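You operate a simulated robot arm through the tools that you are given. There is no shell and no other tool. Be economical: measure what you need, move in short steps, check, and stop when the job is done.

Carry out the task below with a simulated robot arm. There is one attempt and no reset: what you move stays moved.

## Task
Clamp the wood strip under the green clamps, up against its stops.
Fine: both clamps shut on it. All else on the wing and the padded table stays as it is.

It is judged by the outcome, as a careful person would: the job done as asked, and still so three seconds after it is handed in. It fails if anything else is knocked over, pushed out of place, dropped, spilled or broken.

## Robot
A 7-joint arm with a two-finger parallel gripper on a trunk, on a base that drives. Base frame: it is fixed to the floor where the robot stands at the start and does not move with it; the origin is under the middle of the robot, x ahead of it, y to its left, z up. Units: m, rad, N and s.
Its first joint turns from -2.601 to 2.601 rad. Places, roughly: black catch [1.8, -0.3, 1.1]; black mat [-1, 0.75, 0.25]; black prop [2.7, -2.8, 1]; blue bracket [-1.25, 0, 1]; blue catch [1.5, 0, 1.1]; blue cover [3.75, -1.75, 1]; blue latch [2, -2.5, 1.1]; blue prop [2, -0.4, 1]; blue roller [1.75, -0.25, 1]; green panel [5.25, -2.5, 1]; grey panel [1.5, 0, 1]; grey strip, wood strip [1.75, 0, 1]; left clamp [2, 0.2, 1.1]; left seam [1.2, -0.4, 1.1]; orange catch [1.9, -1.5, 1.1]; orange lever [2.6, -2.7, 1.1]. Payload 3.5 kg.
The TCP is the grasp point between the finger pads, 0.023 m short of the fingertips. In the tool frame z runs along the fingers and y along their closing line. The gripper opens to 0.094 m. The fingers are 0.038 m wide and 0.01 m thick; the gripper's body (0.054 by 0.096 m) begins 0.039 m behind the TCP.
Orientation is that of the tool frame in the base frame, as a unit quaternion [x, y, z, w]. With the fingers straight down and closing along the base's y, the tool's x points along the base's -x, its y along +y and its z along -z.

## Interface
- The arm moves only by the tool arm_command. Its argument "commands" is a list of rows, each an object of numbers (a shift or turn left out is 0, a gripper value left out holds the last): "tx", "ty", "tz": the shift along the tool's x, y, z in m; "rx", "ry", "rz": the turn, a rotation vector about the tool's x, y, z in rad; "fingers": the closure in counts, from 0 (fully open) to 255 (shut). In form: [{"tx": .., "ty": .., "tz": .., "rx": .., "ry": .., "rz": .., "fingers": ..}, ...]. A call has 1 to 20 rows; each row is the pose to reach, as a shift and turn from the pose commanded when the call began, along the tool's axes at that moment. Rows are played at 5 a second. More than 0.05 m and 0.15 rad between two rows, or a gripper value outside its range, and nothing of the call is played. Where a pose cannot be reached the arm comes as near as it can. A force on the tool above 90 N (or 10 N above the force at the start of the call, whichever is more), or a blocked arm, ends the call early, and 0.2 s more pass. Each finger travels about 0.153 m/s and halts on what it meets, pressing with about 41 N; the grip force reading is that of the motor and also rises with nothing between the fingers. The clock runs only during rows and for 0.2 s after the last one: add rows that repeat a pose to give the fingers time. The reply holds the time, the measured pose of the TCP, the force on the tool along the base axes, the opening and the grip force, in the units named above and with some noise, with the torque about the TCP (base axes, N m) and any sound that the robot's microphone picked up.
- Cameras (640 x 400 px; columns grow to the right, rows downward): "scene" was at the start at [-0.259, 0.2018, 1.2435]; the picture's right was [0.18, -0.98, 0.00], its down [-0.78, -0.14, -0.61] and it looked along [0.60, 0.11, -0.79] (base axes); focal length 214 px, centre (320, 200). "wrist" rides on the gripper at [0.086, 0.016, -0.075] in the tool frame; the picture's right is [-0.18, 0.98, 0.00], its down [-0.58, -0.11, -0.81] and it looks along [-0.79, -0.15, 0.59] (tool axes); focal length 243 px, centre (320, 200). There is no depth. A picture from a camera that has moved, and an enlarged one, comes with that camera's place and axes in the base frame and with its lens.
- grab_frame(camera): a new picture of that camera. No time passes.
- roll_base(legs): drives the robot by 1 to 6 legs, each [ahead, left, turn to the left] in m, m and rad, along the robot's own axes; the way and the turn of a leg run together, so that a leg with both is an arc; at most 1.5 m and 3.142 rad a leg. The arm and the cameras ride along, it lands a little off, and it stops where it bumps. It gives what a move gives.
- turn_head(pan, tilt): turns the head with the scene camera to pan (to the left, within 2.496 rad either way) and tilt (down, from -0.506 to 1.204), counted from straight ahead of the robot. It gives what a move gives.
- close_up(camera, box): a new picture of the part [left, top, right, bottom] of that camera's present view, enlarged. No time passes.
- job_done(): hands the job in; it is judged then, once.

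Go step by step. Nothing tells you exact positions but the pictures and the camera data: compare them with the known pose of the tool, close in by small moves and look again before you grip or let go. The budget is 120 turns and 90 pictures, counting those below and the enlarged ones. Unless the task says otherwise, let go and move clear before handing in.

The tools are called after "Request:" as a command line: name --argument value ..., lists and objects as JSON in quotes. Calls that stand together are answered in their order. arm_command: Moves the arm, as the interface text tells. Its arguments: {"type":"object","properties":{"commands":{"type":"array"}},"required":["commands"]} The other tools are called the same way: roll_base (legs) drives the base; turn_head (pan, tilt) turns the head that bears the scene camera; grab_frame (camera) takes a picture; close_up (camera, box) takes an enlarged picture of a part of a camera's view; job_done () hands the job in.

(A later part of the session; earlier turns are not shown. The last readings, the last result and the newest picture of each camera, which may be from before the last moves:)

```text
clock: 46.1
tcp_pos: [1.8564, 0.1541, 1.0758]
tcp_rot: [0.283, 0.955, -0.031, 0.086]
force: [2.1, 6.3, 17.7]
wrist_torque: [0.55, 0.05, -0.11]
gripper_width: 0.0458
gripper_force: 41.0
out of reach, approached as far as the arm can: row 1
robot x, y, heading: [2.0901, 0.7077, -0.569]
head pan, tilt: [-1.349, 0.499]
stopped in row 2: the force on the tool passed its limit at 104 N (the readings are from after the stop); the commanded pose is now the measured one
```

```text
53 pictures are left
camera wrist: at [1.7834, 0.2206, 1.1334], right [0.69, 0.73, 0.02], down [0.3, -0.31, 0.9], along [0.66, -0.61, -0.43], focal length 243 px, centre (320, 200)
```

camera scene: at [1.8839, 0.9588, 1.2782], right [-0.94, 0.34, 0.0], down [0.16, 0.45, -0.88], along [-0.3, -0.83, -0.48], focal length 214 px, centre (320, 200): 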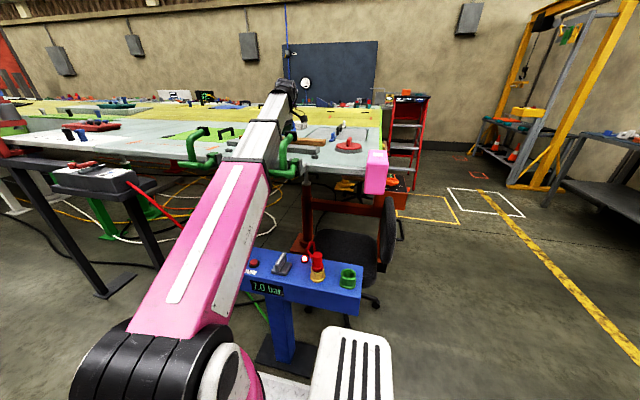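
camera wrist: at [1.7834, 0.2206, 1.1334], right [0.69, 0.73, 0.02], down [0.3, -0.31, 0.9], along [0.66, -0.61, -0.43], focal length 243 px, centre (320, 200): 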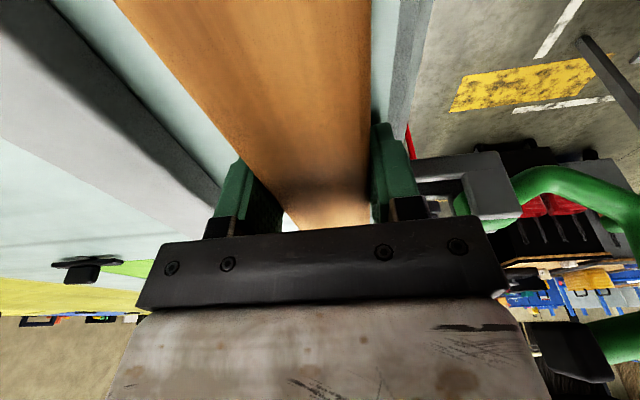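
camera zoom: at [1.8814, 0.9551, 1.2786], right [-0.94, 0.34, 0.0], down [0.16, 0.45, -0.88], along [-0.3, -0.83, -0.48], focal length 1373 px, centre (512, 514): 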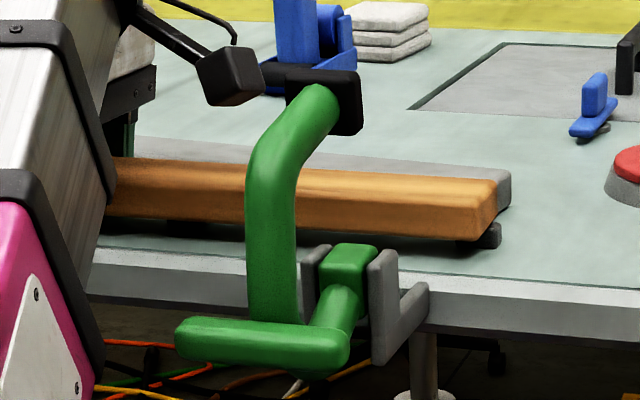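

The strip is resting on the cubes (too far inboard by ~3 cm). I'll lift it 25 mm, then shift the whole robot 0.035 m to its left (outboard).

Request:
arm_command --commands '[{"tz": -0.012, "tx": -0.002}, {"tz": -0.024, "tx": -0.004}]'

Request:
roll_base --legs '[[0, 0.035, 0]]'

Request:
close_up --camera "scene" --box '[240, 120, 340, 182]'

Request:
grab_frame --camera "wrist"

```text
clock: 46.8
tcp_pos: [1.8567, 0.1465, 1.0906]
tcp_rot: [0.282, 0.955, -0.036, 0.087]
force: [-0.3, 0.4, -2.2]
wrist_torque: [-0.02, -0.11, -0.03]
gripper_width: 0.0459
gripper_force: 40.7
out of reach, approached as far as the arm can: row 2
robot x, y, heading: [2.091, 0.7052, -0.564]
head pan, tilt: [-1.349, 0.499]
```

```text
clock: 47.6
tcp_pos: [1.8761, 0.1755, 1.0907]
tcp_rot: [0.283, 0.955, -0.036, 0.087]
force: [-0.1, 0.8, -1.5]
wrist_torque: [0.0, -0.08, -0.01]
gripper_width: 0.0457
gripper_force: 40.6
robot x, y, heading: [2.1127, 0.7319, -0.573]
head pan, tilt: [-1.349, 0.499]
```

```text
6.40 times, centred on (290, 151) of scene
camera zoom: at [1.9001, 0.9844, 1.2787], right [-0.94, 0.34, 0.0], down [0.16, 0.45, -0.88], along [-0.3, -0.83, -0.48], focal length 1373 px, centre (512, 514)
```

zoom: 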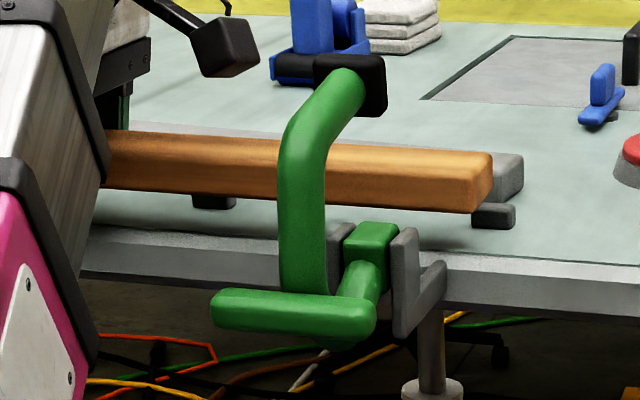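

```text
51 pictures are left
camera wrist: at [1.8029, 0.2448, 1.1465], right [0.69, 0.73, 0.01], down [0.3, -0.3, 0.9], along [0.66, -0.62, -0.43], focal length 243 px, centre (320, 200)
```

wrist: 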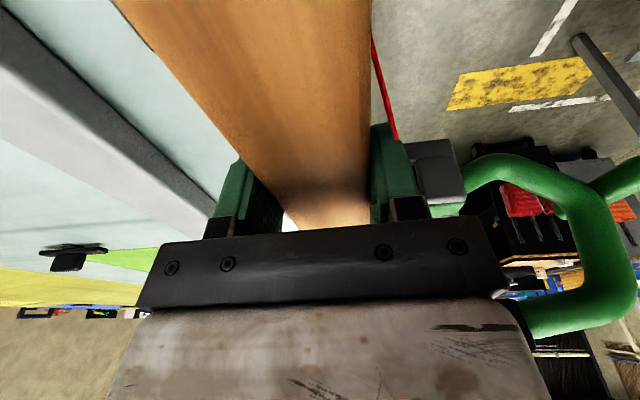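

The strip is now just outboard of the cubes (n≈1.17). I lower it toward the wing, shifting 0.02 m toward the tip to centre it under both clamps.

Request:
arm_command --commands '[{"tx": 0.01}, {"tx": 0.02}, {"tx": 0.022, "tz": 0.01}, {"tx": 0.0235, "tz": 0.02}]'

Request:
close_up --camera "scene" --box '[240, 120, 340, 182]'

```text
clock: 48.6
tcp_pos: [1.8581, 0.1847, 1.076]
tcp_rot: [0.281, 0.955, -0.039, 0.088]
force: [5.4, 13.0, 34.2]
wrist_torque: [-0.21, 0.7, -0.3]
gripper_width: 0.0457
gripper_force: 40.8
robot x, y, heading: [2.1113, 0.7339, -0.562]
head pan, tilt: [-1.349, 0.499]
stopped in row 4: the force on the tool passed its limit at 116 N (the readings are from after the stop); the commanded pose is now the measured one
```

```text
6.40 times, centred on (290, 151) of scene
camera zoom: at [1.9007, 0.9857, 1.2785], right [-0.94, 0.34, 0.0], down [0.16, 0.45, -0.88], along [-0.3, -0.83, -0.48], focal length 1373 px, centre (512, 514)
```

zoom: 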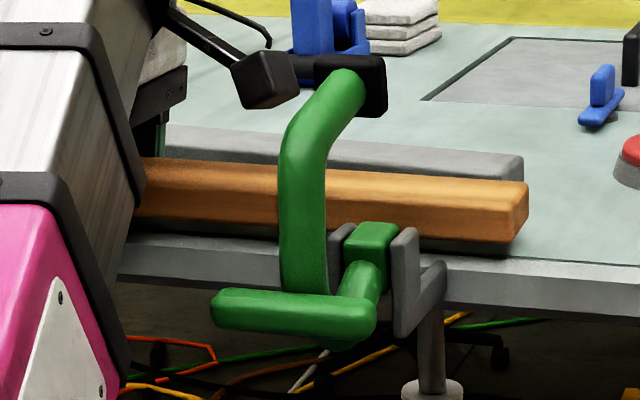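

Fingertips touch the wing and the strip hovers about 1 cm over its slot. I relieve the pressure and open slightly so it settles flat.

Request:
arm_command --commands '[{"tz": -0.003}, {"tz": -0.003, "fingers": 110}, {"tz": -0.003, "fingers": 110}, {"tz": -0.003, "fingers": 110}]'

Request:
close_up --camera "scene" --box '[240, 120, 340, 182]'

Request:
grab_frame --camera "wrist"

```text
clock: 49.6
tcp_pos: [1.8557, 0.1852, 1.0774]
tcp_rot: [0.281, 0.955, -0.039, 0.087]
force: [0.2, 0.1, 0.6]
wrist_torque: [0.0, 0.01, 0.0]
gripper_width: 0.0535
gripper_force: 0.1
robot x, y, heading: [2.1077, 0.7368, -0.564]
head pan, tilt: [-1.349, 0.499]
```

```text
6.40 times, centred on (290, 151) of scene
camera zoom: at [1.9001, 0.9844, 1.2787], right [-0.94, 0.34, 0.0], down [0.16, 0.45, -0.88], along [-0.3, -0.83, -0.48], focal length 1373 px, centre (512, 514)
```

zoom: 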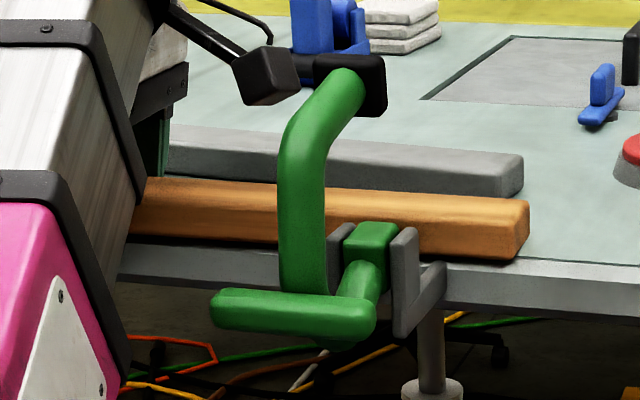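

```text
48 pictures are left
camera wrist: at [1.7846, 0.254, 1.133], right [0.69, 0.73, 0.01], down [0.3, -0.3, 0.9], along [0.66, -0.62, -0.43], focal length 243 px, centre (320, 200)
```

wrist: 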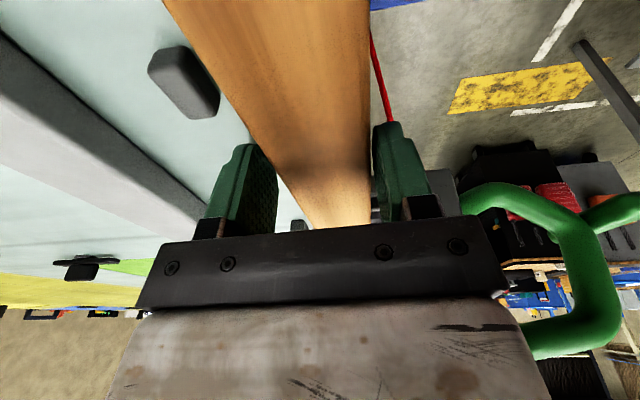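

The strip lies flat, just outboard of the cubes. Now I nudge it inboard against the stops using the outboard finger.

Request:
arm_command --commands '[{"ty": -0.006}, {"ty": -0.012}, {"ty": -0.018}, {"ty": -0.022}]'

Request:
grab_frame --camera "wrist"

```text
clock: 50.6
tcp_pos: [1.846, 0.1689, 1.0784]
tcp_rot: [0.282, 0.955, -0.037, 0.088]
force: [10.2, 14.6, -1.2]
wrist_torque: [0.34, -0.18, -0.22]
gripper_width: 0.0615
gripper_force: 9.4
robot x, y, heading: [2.111, 0.7349, -0.568]
head pan, tilt: [-1.349, 0.499]
```

```text
47 pictures are left
camera wrist: at [1.7739, 0.2375, 1.1336], right [0.69, 0.73, 0.01], down [0.3, -0.3, 0.9], along [0.66, -0.62, -0.43], focal length 243 px, centre (320, 200)
```

wrist: 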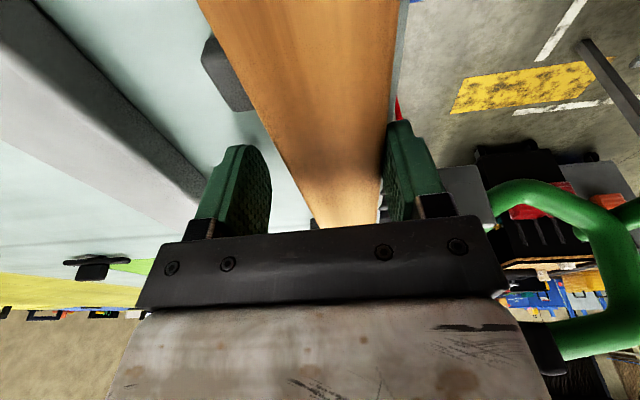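

Firm contact (17 N): the strip is seated against the stops. I back the finger off, and rise with more tilt.

Request:
arm_command --commands '[{"ty": 0.004}, {"ty": 0.006}, {"ty": 0.006, "tz": -0.01, "ry": -0.08}, {"ty": 0.006, "tz": -0.03, "ry": -0.2}, {"ty": 0.006, "tz": -0.06, "tx": -0.01, "ry": -0.3}, {"ty": 0.006, "tz": -0.1, "tx": -0.01, "ry": -0.4}, {"ty": 0.006, "tz": -0.14, "tx": -0.01, "ry": -0.45}]'

Request:
grab_frame --camera "wrist"

Request:
grab_frame --camera "scene"

```text
clock: 52.2
tcp_pos: [1.8356, 0.1838, 1.2164]
tcp_rot: [0.266, 0.911, -0.101, 0.299]
force: [-0.3, 0.1, -0.4]
wrist_torque: [0.02, 0.0, 0.0]
gripper_width: 0.0534
gripper_force: 0.0
robot x, y, heading: [2.1104, 0.7357, -0.569]
head pan, tilt: [-1.349, 0.499]
```

```text
46 pictures are left
camera wrist: at [1.7506, 0.2595, 1.2232], right [0.66, 0.75, 0.08], down [-0.06, -0.06, 1.0], along [0.75, -0.66, 0.0], focal length 243 px, centre (320, 200)
```

wrist: 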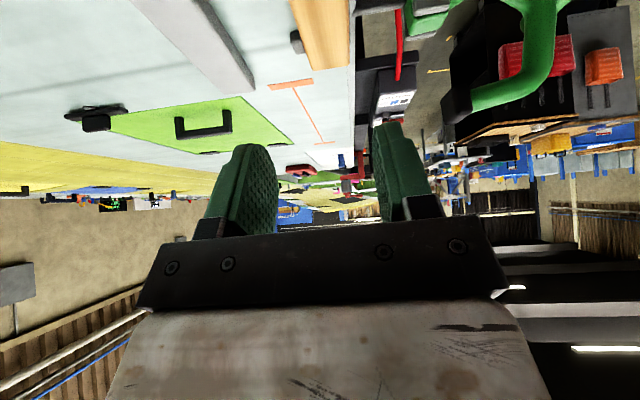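

```text
45 pictures are left
camera scene: at [1.9001, 0.9845, 1.2787], right [-0.94, 0.34, 0.0], down [0.16, 0.45, -0.88], along [-0.3, -0.83, -0.48], focal length 214 px, centre (320, 200)
```

scene: 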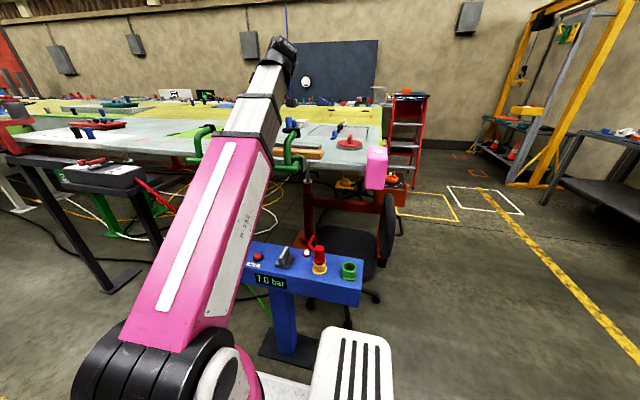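

The strip is seated. To shut the clamps I plan to grip each C-arm's upper bend (pads perpendicular to the hinge axis, so it can pivot in the grip) and swing it over in an arc. First I turn the hand to face inboard, between the clamps.

Request:
arm_command --commands '[{"tx": -0.018, "tz": -0.024}, {"tx": -0.018, "tz": -0.024, "rx": 0.086, "rz": 0.115}, {"tx": -0.018, "tz": -0.024, "rx": 0.172, "rz": 0.23}, {"tx": -0.018, "tz": -0.024, "rx": 0.258, "rz": 0.345}, {"tx": -0.018, "tz": -0.024, "rx": 0.344, "rz": 0.46}, {"tx": -0.018, "tz": -0.024, "rx": 0.43, "rz": 0.575}, {"tx": -0.018, "tz": -0.024, "rx": 0.516, "rz": 0.69}, {"tx": -0.018, "tz": -0.024, "rx": 0.602, "rz": 0.805}, {"tx": -0.018, "tz": -0.024, "rx": 0.688, "rz": 0.92}, {"tx": -0.018, "tz": -0.024, "rx": 0.774, "rz": 1.035}, {"tx": -0.018, "tz": -0.024, "rx": 0.86, "rz": 1.15}, {"tx": -0.018, "tz": -0.024, "rx": 0.946, "rz": 1.265}]'

Request:
close_up --camera "scene" --box '[200, 90, 360, 190]'

```text
clock: 54.8
tcp_pos: [1.8365, 0.1844, 1.2447]
tcp_rot: [0.833, 0.446, -0.289, 0.154]
force: [0.3, 0.2, 0.1]
wrist_torque: [0.03, -0.01, 0.01]
gripper_width: 0.0535
gripper_force: 0.1
out of reach, approached as far as the arm can: row 1
robot x, y, heading: [2.1077, 0.7369, -0.569]
head pan, tilt: [-1.349, 0.499]
```

```text
4.00 times, centred on (280, 140) of scene
camera zoom: at [1.9002, 0.9845, 1.2787], right [-0.94, 0.34, 0.0], down [0.16, 0.45, -0.88], along [-0.3, -0.83, -0.48], focal length 858 px, centre (480, 440)
```

zoom: 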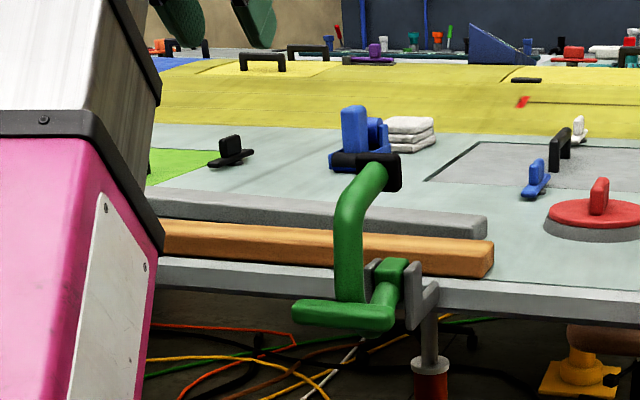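

The near clamp's C-arm lies in the plane tang≈1.273, with its bend near n≈1.305, z≈1.14. I move the open hand above it.

Request:
arm_command --commands '[{"tx": 0.019, "ty": -0.0275, "tz": -0.015, "fingers": 0}, {"tx": 0.039, "ty": -0.055, "tz": -0.031, "fingers": 0}, {"tx": 0.058, "ty": -0.0825, "tz": -0.046}, {"tx": 0.078, "ty": -0.11, "tz": -0.061}, {"tx": 0.097, "ty": -0.1375, "tz": -0.076}, {"tx": 0.1165, "ty": -0.165, "tz": -0.0917}]'

Request:
grab_frame --camera "scene"

Request:
grab_frame --camera "wrist"

```text
clock: 56.2
tcp_pos: [1.7581, 0.3747, 1.2162]
tcp_rot: [0.832, 0.448, -0.289, 0.155]
force: [0.6, -0.2, 1.3]
wrist_torque: [-0.01, 0.01, -0.02]
gripper_width: 0.0939
gripper_force: 0.1
out of reach, approached as far as the arm can: row 4, 5, 6
robot x, y, heading: [2.1059, 0.7351, -0.566]
head pan, tilt: [-1.349, 0.499]
```

```text
43 pictures are left
camera scene: at [1.9001, 0.9845, 1.2786], right [-0.94, 0.34, 0.0], down [0.16, 0.45, -0.88], along [-0.3, -0.83, -0.48], focal length 214 px, centre (320, 200)
```

scene: 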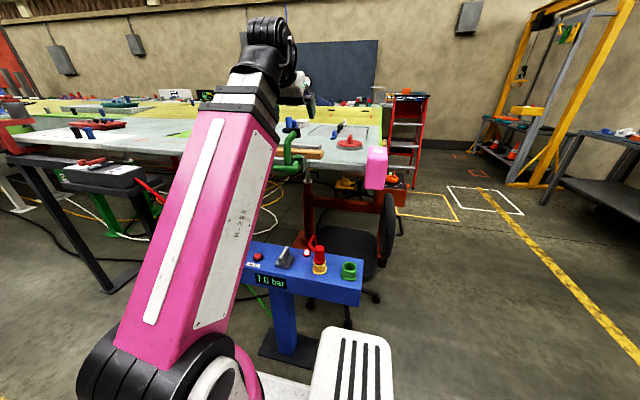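

```text
42 pictures are left
camera wrist: at [1.8373, 0.4602, 1.2212], right [0.74, -0.66, 0.11], down [-0.07, 0.1, 0.99], along [-0.67, -0.74, 0.03], focal length 243 px, centre (320, 200)
```

wrist: 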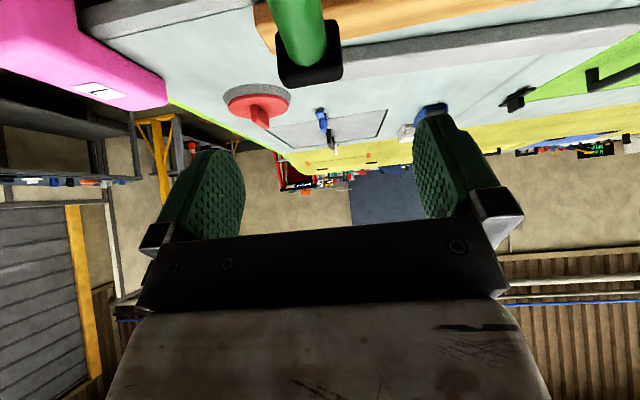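

The pad is centred between the fingers (tang≈1.272). I lower the open hand straddling it, in small steps.

Request:
arm_command --commands '[{"tz": 0.019, "tx": 0.015}, {"tz": 0.038, "tx": 0.03}, {"tz": 0.057, "tx": 0.045}, {"tz": 0.073, "tx": 0.057}]'

Request:
grab_frame --camera "wrist"

Request:
close_up --camera "scene" --box '[230, 80, 350, 155]'

```text
clock: 57.2
tcp_pos: [1.7456, 0.3533, 1.1451]
tcp_rot: [0.832, 0.447, -0.29, 0.154]
force: [0.3, 0.3, -0.6]
wrist_torque: [-0.04, 0.0, 0.05]
gripper_width: 0.0937
gripper_force: 0.0
out of reach, approached as far as the arm can: row 2, 3, 4
robot x, y, heading: [2.1099, 0.7288, -0.566]
head pan, tilt: [-1.349, 0.499]
```

```text
41 pictures are left
camera wrist: at [1.8224, 0.4395, 1.1499], right [0.74, -0.66, 0.11], down [-0.07, 0.09, 0.99], along [-0.67, -0.74, 0.03], focal length 243 px, centre (320, 200)
```

wrist: 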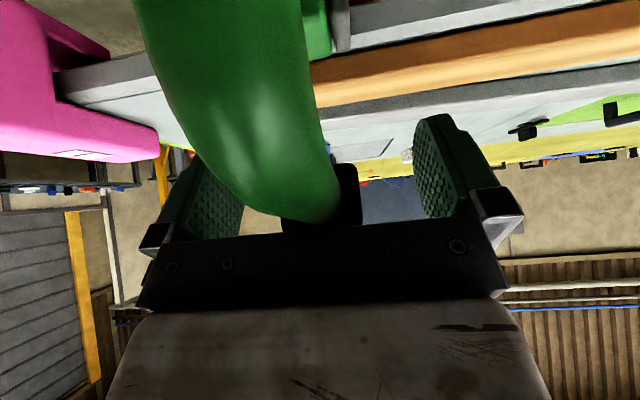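

```text
5.33 times, centred on (290, 118) of scene
camera zoom: at [1.9002, 0.9845, 1.2787], right [-0.94, 0.34, 0.0], down [0.16, 0.45, -0.88], along [-0.3, -0.83, -0.48], focal length 1144 px, centre (480, 640)
```

zoom: 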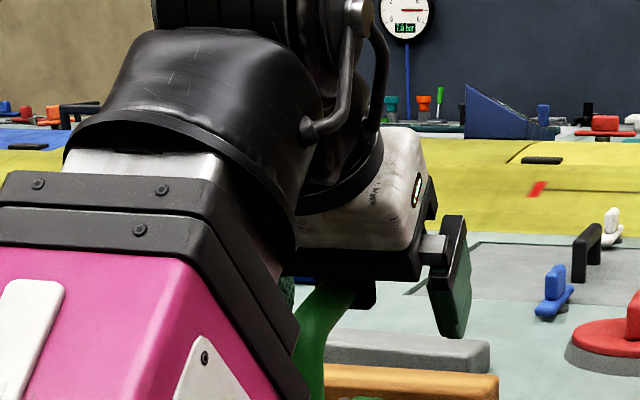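

The clamp's pad end sits between the fingers. I close on it.

Request:
arm_command --commands '[{"fingers": 100}, {"fingers": 180}, {"fingers": 255}, {"fingers": 255}, {"fingers": 255}]'

Request:
grab_frame --camera "wrist"

```text
clock: 58.4
tcp_pos: [1.7449, 0.351, 1.1451]
tcp_rot: [0.832, 0.448, -0.288, 0.155]
force: [21.8, -17.6, -3.8]
wrist_torque: [-0.12, 0.36, -0.66]
gripper_width: 0.0319
gripper_force: 45.1
robot x, y, heading: [2.1111, 0.7311, -0.568]
head pan, tilt: [-1.349, 0.499]
```

```text
39 pictures are left
camera wrist: at [1.8238, 0.4387, 1.15], right [0.74, -0.66, 0.11], down [-0.07, 0.1, 0.99], along [-0.67, -0.74, 0.03], focal length 243 px, centre (320, 200)
```

wrist: 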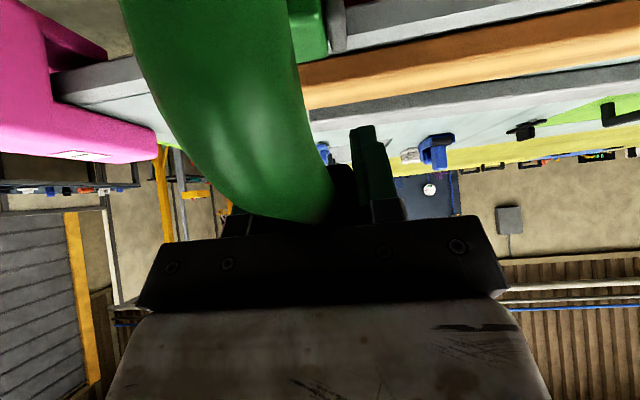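

Gripped on the pad (0.032 m). Now I swing it inboard along its arc, the first part only, watching the force.

Request:
arm_command --commands '[{"tx": -0.0283, "tz": 0.0286}, {"tx": -0.0512, "tz": 0.0442}, {"tx": -0.0617, "tz": 0.0473}, {"tx": -0.0726, "tz": 0.0533}, {"tx": -0.0831, "tz": 0.0603}, {"tx": -0.0923, "tz": 0.0687}, {"tx": -0.1008, "tz": 0.0781}]'

Request:
grab_frame --camera "wrist"

Request:
close_up --camera "scene" --box '[230, 80, 350, 155]'

```text
clock: 58.7
tcp_pos: [1.7412, 0.3425, 1.1471]
tcp_rot: [0.832, 0.448, -0.287, 0.156]
force: [29.6, 24.9, 62.9]
wrist_torque: [2.92, -1.55, -0.47]
gripper_width: 0.0317
gripper_force: 44.7
robot x, y, heading: [2.1124, 0.7319, -0.567]
head pan, tilt: [-1.349, 0.499]
stopped in row 1: the force on the tool passed its limit at 141 N (the readings are from after the stop); the commanded pose is now the measured one
```

```text
38 pictures are left
camera wrist: at [1.8178, 0.4296, 1.1528], right [0.74, -0.66, 0.12], down [-0.07, 0.1, 0.99], along [-0.67, -0.74, 0.03], focal length 243 px, centre (320, 200)
```

wrist: 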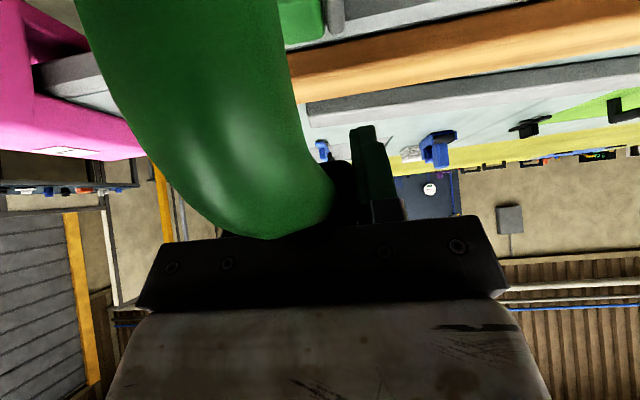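

```text
5.33 times, centred on (290, 118) of scene
camera zoom: at [1.9027, 0.9869, 1.2786], right [-0.94, 0.34, 0.0], down [0.16, 0.45, -0.88], along [-0.3, -0.83, -0.48], focal length 1144 px, centre (480, 640)
```

zoom: 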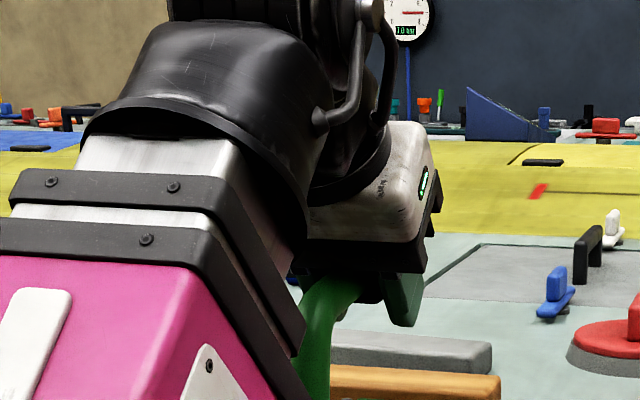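

The palm was riding on the bend and blocking the swing. I release, withdraw 2 cm along the tool axis, and regrip just the pad.

Request:
arm_command --commands '[{"fingers": 120}, {"fingers": 60}, {"fingers": 60, "tz": -0.01}, {"fingers": 60, "tz": -0.02}, {"fingers": 60, "tz": -0.022}]'

Request:
grab_frame --camera "wrist"

```text
clock: 59.3
tcp_pos: [1.7381, 0.3394, 1.1489]
tcp_rot: [0.832, 0.447, -0.289, 0.157]
force: [12.3, 9.6, 38.4]
wrist_torque: [1.3, -0.79, -0.27]
gripper_width: 0.0718
gripper_force: 0.0
robot x, y, heading: [2.1135, 0.7342, -0.568]
head pan, tilt: [-1.349, 0.499]
stopped in row 2: the force on the tool passed its limit at 92 N (the readings are from after the stop); the commanded pose is now the measured one
```

```text
36 pictures are left
camera wrist: at [1.816, 0.4273, 1.1537], right [0.74, -0.66, 0.12], down [-0.07, 0.1, 0.99], along [-0.67, -0.74, 0.03], focal length 243 px, centre (320, 200)
```

wrist: 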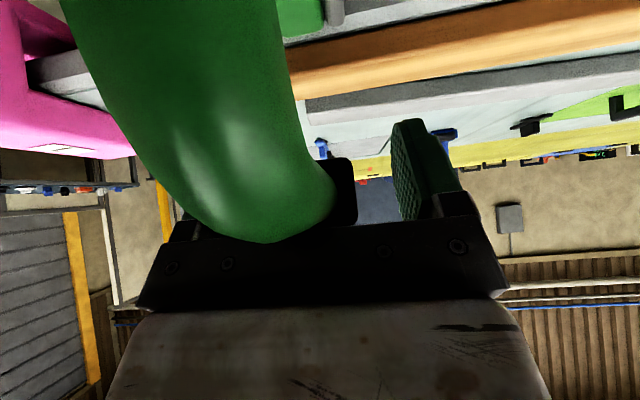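

Request:
arm_command --commands '[{"tz": -0.012, "fingers": 60}, {"tz": -0.024, "fingers": 40}, {"tz": -0.03, "fingers": 40}]'

Request:
grab_frame --camera "wrist"

```text
clock: 60.1
tcp_pos: [1.7483, 0.3563, 1.1706]
tcp_rot: [0.832, 0.447, -0.289, 0.156]
force: [0.4, -0.5, 0.1]
wrist_torque: [0.01, 0.02, 0.0]
gripper_width: 0.0789
gripper_force: 0.0
robot x, y, heading: [2.1097, 0.7313, -0.568]
head pan, tilt: [-1.349, 0.499]
```

```text
35 pictures are left
camera wrist: at [1.8254, 0.4431, 1.1757], right [0.74, -0.66, 0.12], down [-0.07, 0.1, 0.99], along [-0.67, -0.74, 0.03], focal length 243 px, centre (320, 200)
```

wrist: 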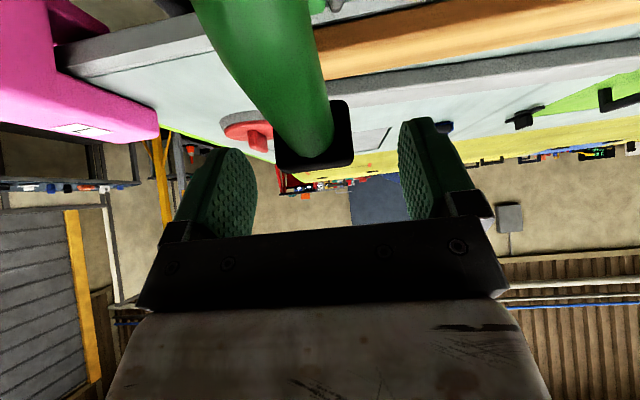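

Free again, and the pad's at the fingertip level. I move in 9 mm and grip only the pad with the finger ends.

Request:
arm_command --commands '[{"tz": 0.009, "ty": 0.003}, {"tz": 0.009, "ty": 0.003, "fingers": 160}, {"tz": 0.009, "ty": 0.003, "fingers": 255}, {"tz": 0.009, "ty": 0.003, "fingers": 255}, {"tz": 0.009, "ty": 0.003, "fingers": 255}]'

```text
clock: 61.3
tcp_pos: [1.7455, 0.3504, 1.1621]
tcp_rot: [0.833, 0.446, -0.289, 0.155]
force: [-22.0, 13.8, -6.0]
wrist_torque: [0.01, 0.27, 0.24]
gripper_width: 0.0316
gripper_force: 44.9
robot x, y, heading: [2.1091, 0.7325, -0.568]
head pan, tilt: [-1.349, 0.499]
```

Request:
arm_command --commands '[{"ty": -0.0015, "tx": -0.01, "tz": 0.0034}, {"ty": -0.0015, "tx": -0.0189, "tz": 0.0076}, {"ty": -0.0015, "tx": -0.0285, "tz": 0.0139}, {"ty": -0.0015, "tx": -0.0378, "tz": 0.0212}, {"ty": -0.0015, "tx": -0.0452, "tz": 0.0299}]'

Request:
grab_frame --camera "wrist"

Request:
close_up --camera "scene" --box '[230, 80, 350, 155]'

```text
clock: 62.5
tcp_pos: [1.7182, 0.3034, 1.1685]
tcp_rot: [0.831, 0.447, -0.289, 0.158]
force: [-0.7, -0.2, -0.4]
wrist_torque: [-0.01, -0.01, 0.03]
gripper_width: 0.0004
gripper_force: 42.1
robot x, y, heading: [2.1129, 0.7335, -0.569]
head pan, tilt: [-1.349, 0.499]
```

```text
34 pictures are left
camera wrist: at [1.7943, 0.3901, 1.1737], right [0.74, -0.66, 0.12], down [-0.07, 0.1, 0.99], along [-0.67, -0.74, 0.03], focal length 243 px, centre (320, 200)
```

wrist: 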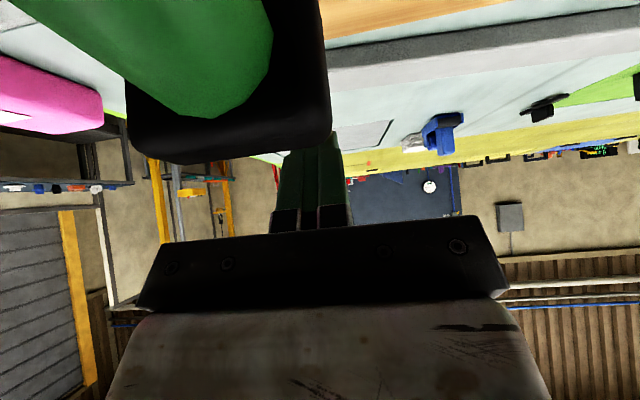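

```text
5.33 times, centred on (290, 118) of scene
camera zoom: at [1.9008, 0.9845, 1.2787], right [-0.94, 0.34, 0.0], down [0.16, 0.45, -0.88], along [-0.3, -0.83, -0.48], focal length 1144 px, centre (480, 640)
```

zoom: 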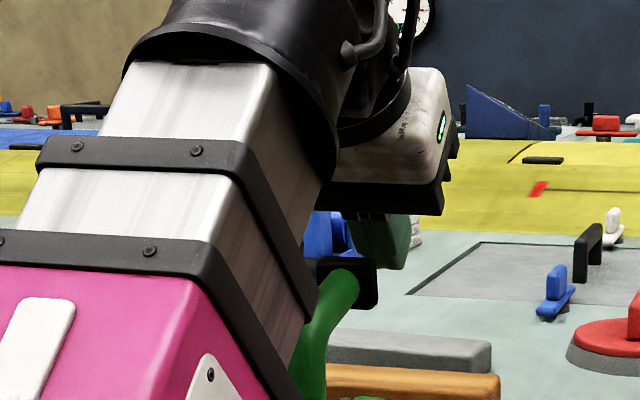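

The pad slipped out of the grip: the clamp resists. I'll instead lift its handle bar from below/outboard with closed fingers; that needs a stance further back along the edge. I raise the hand clear and reverse the base 0.42 m.

Request:
arm_command --commands '[{"tx": -0.018, "tz": -0.023}, {"tx": -0.036, "tz": -0.046}, {"tx": -0.054, "tz": -0.068}]'

Request:
roll_base --legs '[[-0.42, 0, 0]]'

Request:
turn_head --pan -1.0 --tilt 0.5

Request:
grab_frame --camera "scene"

```text
clock: 63.3
tcp_pos: [1.7162, 0.3062, 1.2542]
tcp_rot: [0.832, 0.447, -0.289, 0.156]
force: [-0.4, -0.7, 0.1]
wrist_torque: [0.01, 0.01, 0.03]
gripper_width: 0.0
gripper_force: 42.5
robot x, y, heading: [2.1097, 0.7333, -0.568]
head pan, tilt: [-1.349, 0.499]
```

```text
clock: 65.9
tcp_pos: [1.3631, 0.5304, 1.2561]
tcp_rot: [0.832, 0.448, -0.288, 0.156]
force: [-0.8, 0.1, 1.1]
wrist_torque: [-0.03, -0.03, 0.01]
gripper_width: 0.0
gripper_force: 42.4
robot x, y, heading: [1.7578, 0.9638, -0.561]
head pan, tilt: [-1.349, 0.499]
```

```text
clock: 66.7
tcp_pos: [1.3634, 0.5295, 1.2543]
tcp_rot: [0.832, 0.448, -0.288, 0.157]
force: [-0.5, 1.0, 0.4]
wrist_torque: [0.01, -0.01, 0.01]
gripper_width: 0.0
gripper_force: 42.9
robot x, y, heading: [1.7593, 0.9583, -0.567]
head pan, tilt: [-1.0, 0.499]
```

```text
32 pictures are left
camera scene: at [1.5775, 1.2044, 1.2787], right [-1.0, 0.0, 0.0], down [0.0, 0.48, -0.88], along [0.0, -0.88, -0.48], focal length 214 px, centre (320, 200)
```

scene: 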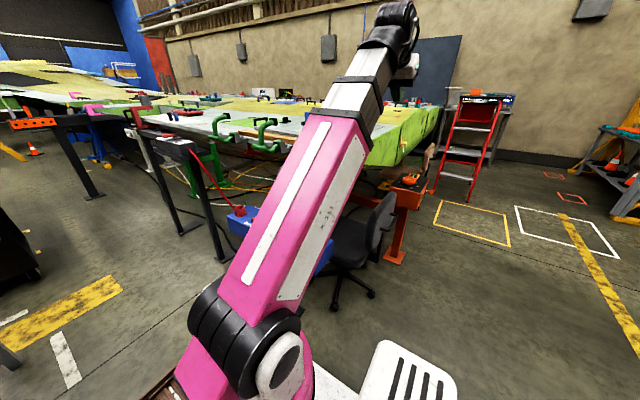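

Request:
close_up --camera "scene" --box '[200, 100, 300, 162]'

```text
6.40 times, centred on (250, 131) of scene
camera zoom: at [1.5775, 1.2044, 1.2787], right [-1.0, 0.0, 0.0], down [0.0, 0.48, -0.88], along [0.0, -0.88, -0.48], focal length 1373 px, centre (768, 642)
```

zoom: 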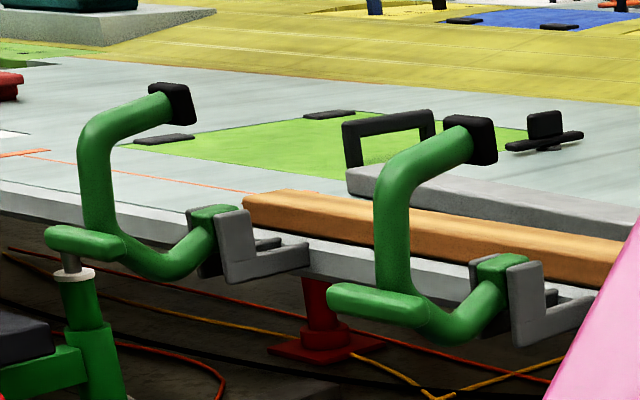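

Now with two good views I get: hinge pivot n≈1.236, z≈1.072; upright n≈1.32; handle bar at n≈1.335, z≈1.07, tang 1.244–1.311; pad would land at n≈1.155, on the strip. I'll lift the handle bar from below with closed fingers pointing along the edge; first I turn the hand.

Request:
arm_command --commands '[{"rx": -0.08, "rz": -0.103}, {"rx": -0.16, "rz": -0.207}, {"rx": -0.24, "rz": -0.31}, {"rx": -0.321, "rz": -0.414}, {"rx": -0.401, "rz": -0.517}, {"rx": -0.481, "rz": -0.62}, {"rx": -0.562, "rz": -0.724}, {"rx": -0.642, "rz": -0.827}, {"rx": -0.722, "rz": -0.931}, {"rx": -0.803, "rz": -1.034}, {"rx": -0.883, "rz": -1.138}, {"rx": -0.963, "rz": -1.241}]'

Request:
arm_command --commands '[{"ry": -0.12, "ty": 0.03}, {"ry": -0.24, "ty": 0.06}, {"ry": -0.36, "ty": 0.09}, {"ry": -0.48, "ty": 0.12}, {"ry": -0.59, "ty": 0.15}, {"ry": -0.59, "ty": 0.17}]'

```text
clock: 69.3
tcp_pos: [1.3852, 0.4569, 1.2027]
tcp_rot: [0.281, 0.898, -0.14, 0.31]
force: [0.3, 0.5, -0.7]
wrist_torque: [0.0, -0.06, 0.01]
gripper_width: 0.0
gripper_force: 42.9
out of reach, approached as far as the arm can: row 10, 11, 12
robot x, y, heading: [1.7573, 0.963, -0.562]
head pan, tilt: [-1.0, 0.499]
```

```text
clock: 70.7
tcp_pos: [1.4863, 0.5935, 1.1906]
tcp_rot: [0.228, 0.768, -0.214, 0.558]
force: [0.1, 0.4, -0.3]
wrist_torque: [-0.01, -0.03, 0.02]
gripper_width: 0.0001
gripper_force: 42.4
robot x, y, heading: [1.7556, 0.962, -0.564]
head pan, tilt: [-1.0, 0.499]
```

Request:
arm_command --commands '[{"ty": 0.04}, {"ty": 0.04, "tx": 0.0455, "tz": 0.0136}, {"ty": 0.04, "tx": 0.091, "tz": 0.0272}, {"ty": 0.04, "tx": 0.1365, "tz": 0.0408}, {"ty": 0.04, "tx": 0.182, "tz": 0.0543}, {"ty": 0.04, "tx": 0.17, "tz": 0.0945}, {"ty": 0.04, "tx": 0.158, "tz": 0.1347}, {"ty": 0.04, "tx": 0.146, "tz": 0.1749}, {"ty": 0.04, "tx": 0.134, "tz": 0.2151}]'

Request:
grab_frame --camera "wrist"

Request:
close_up --camera "scene" --box '[200, 85, 360, 185]'

```text
clock: 72.6
tcp_pos: [1.5447, 0.4545, 1.0267]
tcp_rot: [0.236, 0.767, -0.221, 0.554]
force: [-34.4, 36.0, 15.1]
wrist_torque: [-0.93, 0.0, -1.99]
gripper_width: 0.0
gripper_force: 42.1
out of reach, approached as far as the arm can: row 1, 2, 3, 4, 5, 6, 7, 8, 9
robot x, y, heading: [1.7563, 0.9657, -0.569]
head pan, tilt: [-1.0, 0.499]
stopped in row 9: the force on the tool passed its limit at 152 N (the readings are from after the stop); the commanded pose is now the measured one
```

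```text
30 pictures are left
camera wrist: at [1.4772, 0.5209, 0.9641], right [0.65, 0.76, 0.1], down [-0.51, 0.33, 0.8], along [0.57, -0.57, 0.6], focal length 243 px, centre (320, 200)
```

wrist: 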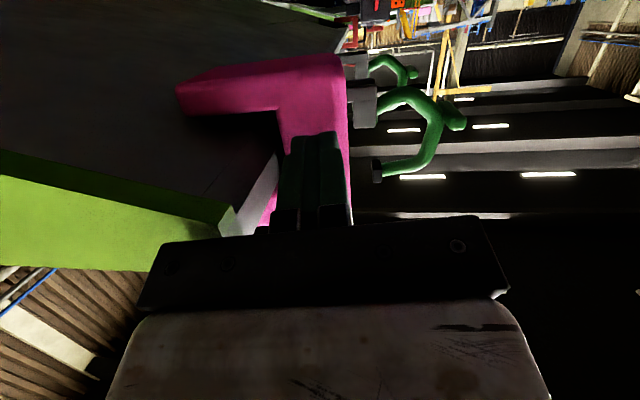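

```text
4.00 times, centred on (280, 135) of scene
camera zoom: at [1.5765, 1.2071, 1.2783], right [-1.0, 0.0, 0.0], down [0.0, 0.48, -0.88], along [0.0, -0.88, -0.48], focal length 858 px, centre (480, 460)
```

zoom: 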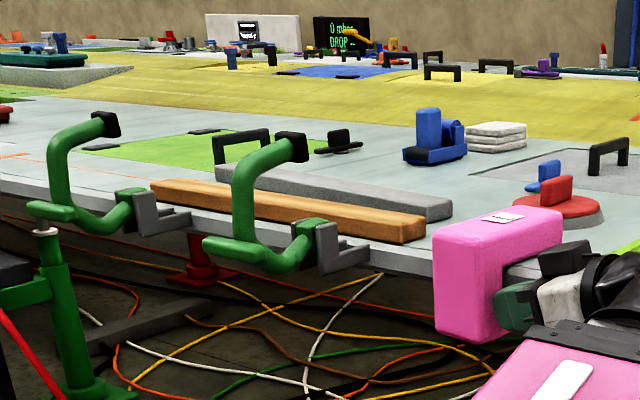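

My fingers fell short outboard (reach limit) and met the pink edge pad; comparing with the earlier picture it slid about 0.068 m along the edge toward the clamps. I must put it back: first I withdraw backward and up.

Request:
arm_command --commands '[{"tx": 0.012, "tz": -0.04}, {"tx": 0.024, "tz": -0.08}, {"tx": 0.03, "tz": -0.1}, {"tx": -0.018, "tz": -0.114}, {"tx": -0.066, "tz": -0.128}, {"tx": -0.114, "tz": -0.143}, {"tx": -0.162, "tz": -0.157}, {"tx": -0.185, "tz": -0.165}]'

Request:
close_up --camera "scene" --box '[280, 110, 380, 172]'

```text
refused: row 6 steps farther than a row can; nothing moved
```

```text
6.40 times, centred on (330, 141) of scene
camera zoom: at [1.5765, 1.2071, 1.2783], right [-1.0, 0.0, 0.0], down [0.0, 0.48, -0.88], along [0.0, -0.88, -0.48], focal length 1373 px, centre (256, 578)
```

zoom: 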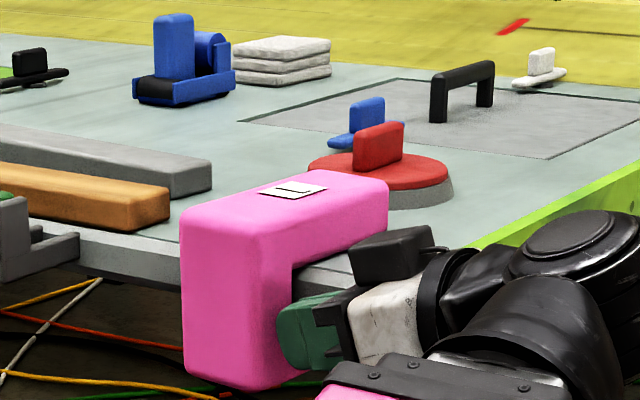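

Request:
arm_command --commands '[{"tx": 0.012, "tz": -0.04}, {"tx": 0.024, "tz": -0.08}, {"tx": 0.03, "tz": -0.1}, {"tx": -0.014, "tz": -0.113}, {"tx": -0.058, "tz": -0.126}, {"tx": -0.102, "tz": -0.139}, {"tx": -0.146, "tz": -0.152}, {"tx": -0.18, "tz": -0.163}]'

Request:
close_up --camera "scene" --box '[200, 85, 360, 185]'

```text
clock: 74.4
tcp_pos: [1.4755, 0.5259, 1.2454]
tcp_rot: [0.234, 0.768, -0.219, 0.554]
force: [-0.7, 0.1, -0.3]
wrist_torque: [0.04, 0.0, -0.04]
gripper_width: 0.0
gripper_force: 42.3
robot x, y, heading: [1.7576, 0.9578, -0.566]
head pan, tilt: [-1.0, 0.499]
```

```text
4.00 times, centred on (280, 135) of scene
camera zoom: at [1.5778, 1.205, 1.2787], right [-1.0, 0.0, 0.0], down [0.0, 0.48, -0.88], along [0.0, -0.88, -0.48], focal length 858 px, centre (480, 460)
```

zoom: 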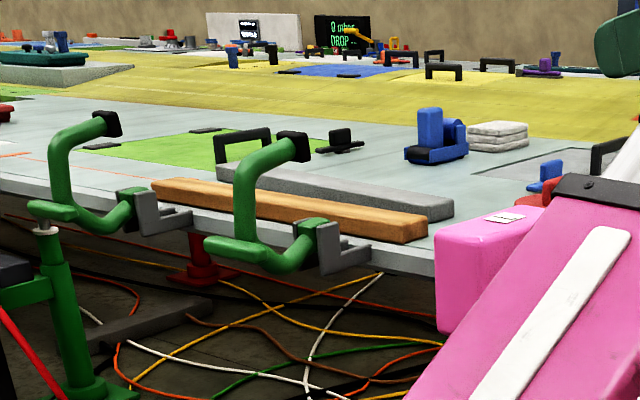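

I withdrew cleanly. I back the base a further 0.17 m (more room for the arm), bring the tilt back to 0.65 and turn the hand to face inboard, to push the pink pad back from its far side.

Request:
roll_base --legs '[[-0.17, 0, 0]]'

Request:
arm_command --commands '[{"ry": 0.13}, {"ry": 0.26}, {"ry": 0.39}, {"ry": 0.52}, {"ry": 0.63}]'

Request:
arm_command --commands '[{"rx": 0.08, "rz": 0.104}, {"rx": 0.159, "rz": 0.208}, {"rx": 0.238, "rz": 0.3125}, {"rx": 0.317, "rz": 0.417}, {"rx": 0.396, "rz": 0.521}, {"rx": 0.476, "rz": 0.625}, {"rx": 0.555, "rz": 0.729}, {"rx": 0.634, "rz": 0.833}, {"rx": 0.713, "rz": 0.9375}, {"rx": 0.793, "rz": 1.042}, {"rx": 0.872, "rz": 1.146}, {"rx": 0.951, "rz": 1.25}]'

Request:
grab_frame --camera "scene"

```text
clock: 75.8
tcp_pos: [1.3325, 0.6178, 1.2437]
tcp_rot: [0.235, 0.768, -0.219, 0.554]
force: [-0.4, -0.4, -0.8]
wrist_torque: [0.01, 0.02, -0.01]
gripper_width: 0.0
gripper_force: 42.1
robot x, y, heading: [1.6135, 1.0549, -0.57]
head pan, tilt: [-1.0, 0.499]
```

```text
clock: 77.0
tcp_pos: [1.3423, 0.5869, 1.2249]
tcp_rot: [0.295, 0.898, -0.15, 0.29]
force: [-0.5, -0.6, 1.2]
wrist_torque: [-0.01, 0.0, -0.01]
gripper_width: 0.0001
gripper_force: 42.6
out of reach, approached as far as the arm can: row 4, 5
robot x, y, heading: [1.614, 1.0504, -0.565]
head pan, tilt: [-1.0, 0.499]
```

```text
clock: 79.6
tcp_pos: [1.3432, 0.5872, 1.2235]
tcp_rot: [0.838, 0.413, -0.321, 0.155]
force: [0.1, -0.5, 0.2]
wrist_torque: [0.02, 0.04, -0.01]
gripper_width: 0.0
gripper_force: 42.4
robot x, y, heading: [1.6101, 1.051, -0.57]
head pan, tilt: [-1.0, 0.499]
```

```text
26 pictures are left
camera scene: at [1.4353, 1.2964, 1.2787], right [-1.0, 0.0, 0.0], down [0.0, 0.48, -0.88], along [0.0, -0.88, -0.48], focal length 214 px, centre (320, 200)
```

scene: 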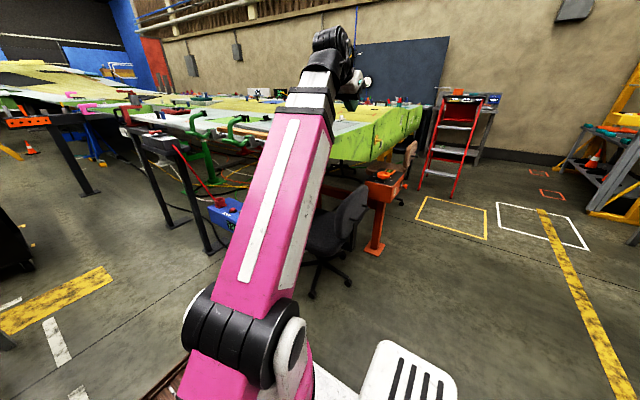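

Request:
arm_command --commands '[{"ty": 0.044, "tx": 0.002, "tz": -0.002, "rx": -0.007, "rz": -0.008}, {"ty": 0.088, "tx": 0.004, "tz": -0.003, "rx": -0.014, "rz": -0.015}, {"ty": 0.132, "tx": 0.005, "tz": -0.005, "rx": -0.02, "rz": -0.023}, {"ty": 0.177, "tx": 0.007, "tz": -0.006, "rx": -0.027, "rz": -0.03}, {"ty": 0.221, "tx": 0.009, "tz": -0.008, "rx": -0.034, "rz": -0.038}, {"ty": 0.265, "tx": 0.0105, "tz": -0.009, "rx": -0.04, "rz": -0.045}, {"ty": 0.309, "tx": 0.012, "tz": -0.011, "rx": -0.047, "rz": -0.053}, {"ty": 0.3535, "tx": 0.014, "tz": -0.0125, "rx": -0.053, "rz": -0.06}]'

Request:
close_up --camera "scene" --box '[180, 85, 380, 210]'

```text
clock: 81.4
tcp_pos: [1.636, 0.3869, 1.2227]
tcp_rot: [0.82, 0.448, -0.315, 0.168]
force: [0.8, -0.2, 0.8]
wrist_torque: [-0.02, 0.0, 0.0]
gripper_width: 0.0
gripper_force: 42.2
robot x, y, heading: [1.6163, 1.0506, -0.572]
head pan, tilt: [-1.0, 0.499]
```

```text
3.20 times, centred on (280, 148) of scene
camera zoom: at [1.4354, 1.2965, 1.2787], right [-1.0, 0.0, 0.0], down [0.0, 0.48, -0.88], along [0.0, -0.88, -0.48], focal length 686 px, centre (448, 368)
```

zoom: 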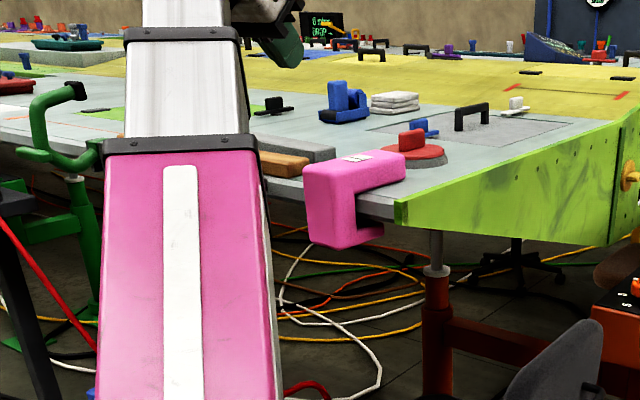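

The hand is beyond the pad on the clamp side. I lower it beside the pad, then push it back in −tang by a measured distance.

Request:
arm_command --commands '[{"tz": 0.025, "tx": 0.0228}, {"tz": 0.051, "tx": 0.0457}, {"tz": 0.077, "tx": 0.0685}, {"tz": 0.102, "tx": 0.0914}]'

Request:
arm_command --commands '[{"ty": -0.02}, {"ty": -0.04}, {"ty": -0.052}]'

Request:
close_up --camera "scene" --box '[240, 110, 340, 172]'

```text
clock: 82.4
tcp_pos: [1.6354, 0.3881, 1.0855]
tcp_rot: [0.82, 0.448, -0.313, 0.168]
force: [0.2, 0.4, -0.3]
wrist_torque: [-0.01, -0.01, -0.01]
gripper_width: 0.0001
gripper_force: 42.5
robot x, y, heading: [1.6125, 1.0527, -0.57]
head pan, tilt: [-1.0, 0.499]
```

```text
clock: 83.2
tcp_pos: [1.5907, 0.4171, 1.0867]
tcp_rot: [0.82, 0.448, -0.313, 0.168]
force: [2.3, -0.4, 1.1]
wrist_torque: [-0.01, -0.02, -0.05]
gripper_width: 0.0
gripper_force: 43.0
robot x, y, heading: [1.6109, 1.0487, -0.567]
head pan, tilt: [-1.0, 0.499]
```

```text
6.40 times, centred on (290, 141) of scene
camera zoom: at [1.4354, 1.2964, 1.2787], right [-1.0, 0.0, 0.0], down [0.0, 0.48, -0.88], along [0.0, -0.88, -0.48], focal length 1373 px, centre (512, 578)
```

zoom: 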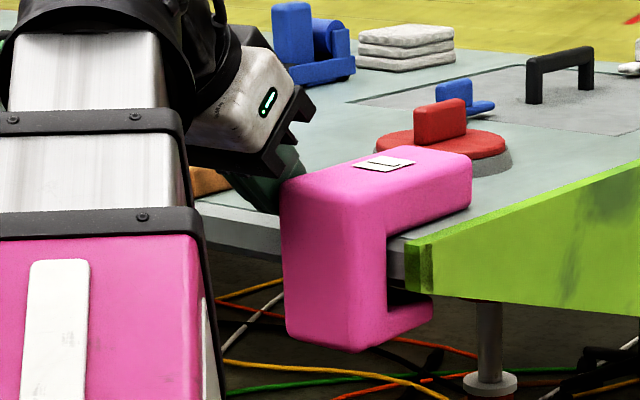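

By label comparison the pad is now ~0.03 m short of its original place (hand in contact with it). I push the last 0.029 m and check.

Request:
arm_command --commands '[{"ty": -0.01}, {"ty": -0.02}, {"ty": -0.029}]'

Request:
close_up --camera "scene" --box '[240, 110, 340, 172]'

```text
clock: 84.0
tcp_pos: [1.5666, 0.4331, 1.0851]
tcp_rot: [0.82, 0.448, -0.313, 0.168]
force: [3.7, 0.2, 0.3]
wrist_torque: [-0.03, -0.02, -0.01]
gripper_width: 0.0
gripper_force: 42.8
robot x, y, heading: [1.6133, 1.0523, -0.571]
head pan, tilt: [-1.0, 0.499]
```

```text
6.40 times, centred on (290, 141) of scene
camera zoom: at [1.4354, 1.2964, 1.2787], right [-1.0, 0.0, 0.0], down [0.0, 0.48, -0.88], along [0.0, -0.88, -0.48], focal length 1373 px, centre (512, 578)
```

zoom: 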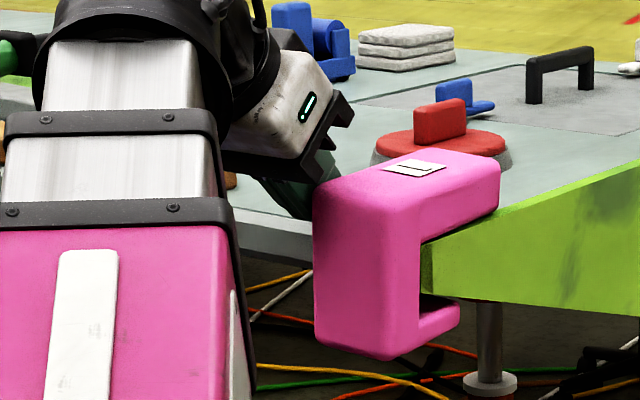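

The pad now sits at the wing corner as in the first pictures, within about 1 cm; I add a final 5 mm, then step off and rise.

Request:
arm_command --commands '[{"ty": -0.005}, {"ty": 0.02}, {"ty": 0.05}, {"ty": 0.05, "tz": -0.035, "tx": -0.03}, {"ty": 0.05, "tz": -0.07, "tx": -0.06}, {"ty": 0.05, "tz": -0.1, "tx": -0.09}]'

Request:
close_up --camera "scene" --box '[180, 85, 380, 210]'

```text
clock: 85.4
tcp_pos: [1.6089, 0.4044, 1.2232]
tcp_rot: [0.82, 0.448, -0.314, 0.168]
force: [-0.2, 0.2, 0.6]
wrist_torque: [0.02, 0.01, 0.0]
gripper_width: 0.0001
gripper_force: 42.4
robot x, y, heading: [1.6146, 1.0519, -0.567]
head pan, tilt: [-1.0, 0.499]
```

```text
3.20 times, centred on (280, 148) of scene
camera zoom: at [1.4353, 1.2964, 1.2787], right [-1.0, 0.0, 0.0], down [0.0, 0.48, -0.88], along [0.0, -0.88, -0.48], focal length 686 px, centre (448, 368)
```

zoom: 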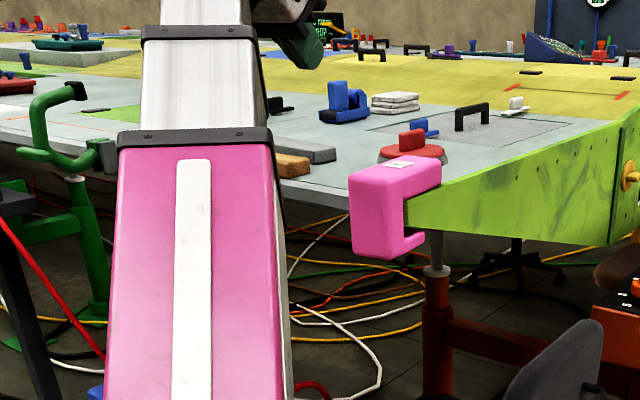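

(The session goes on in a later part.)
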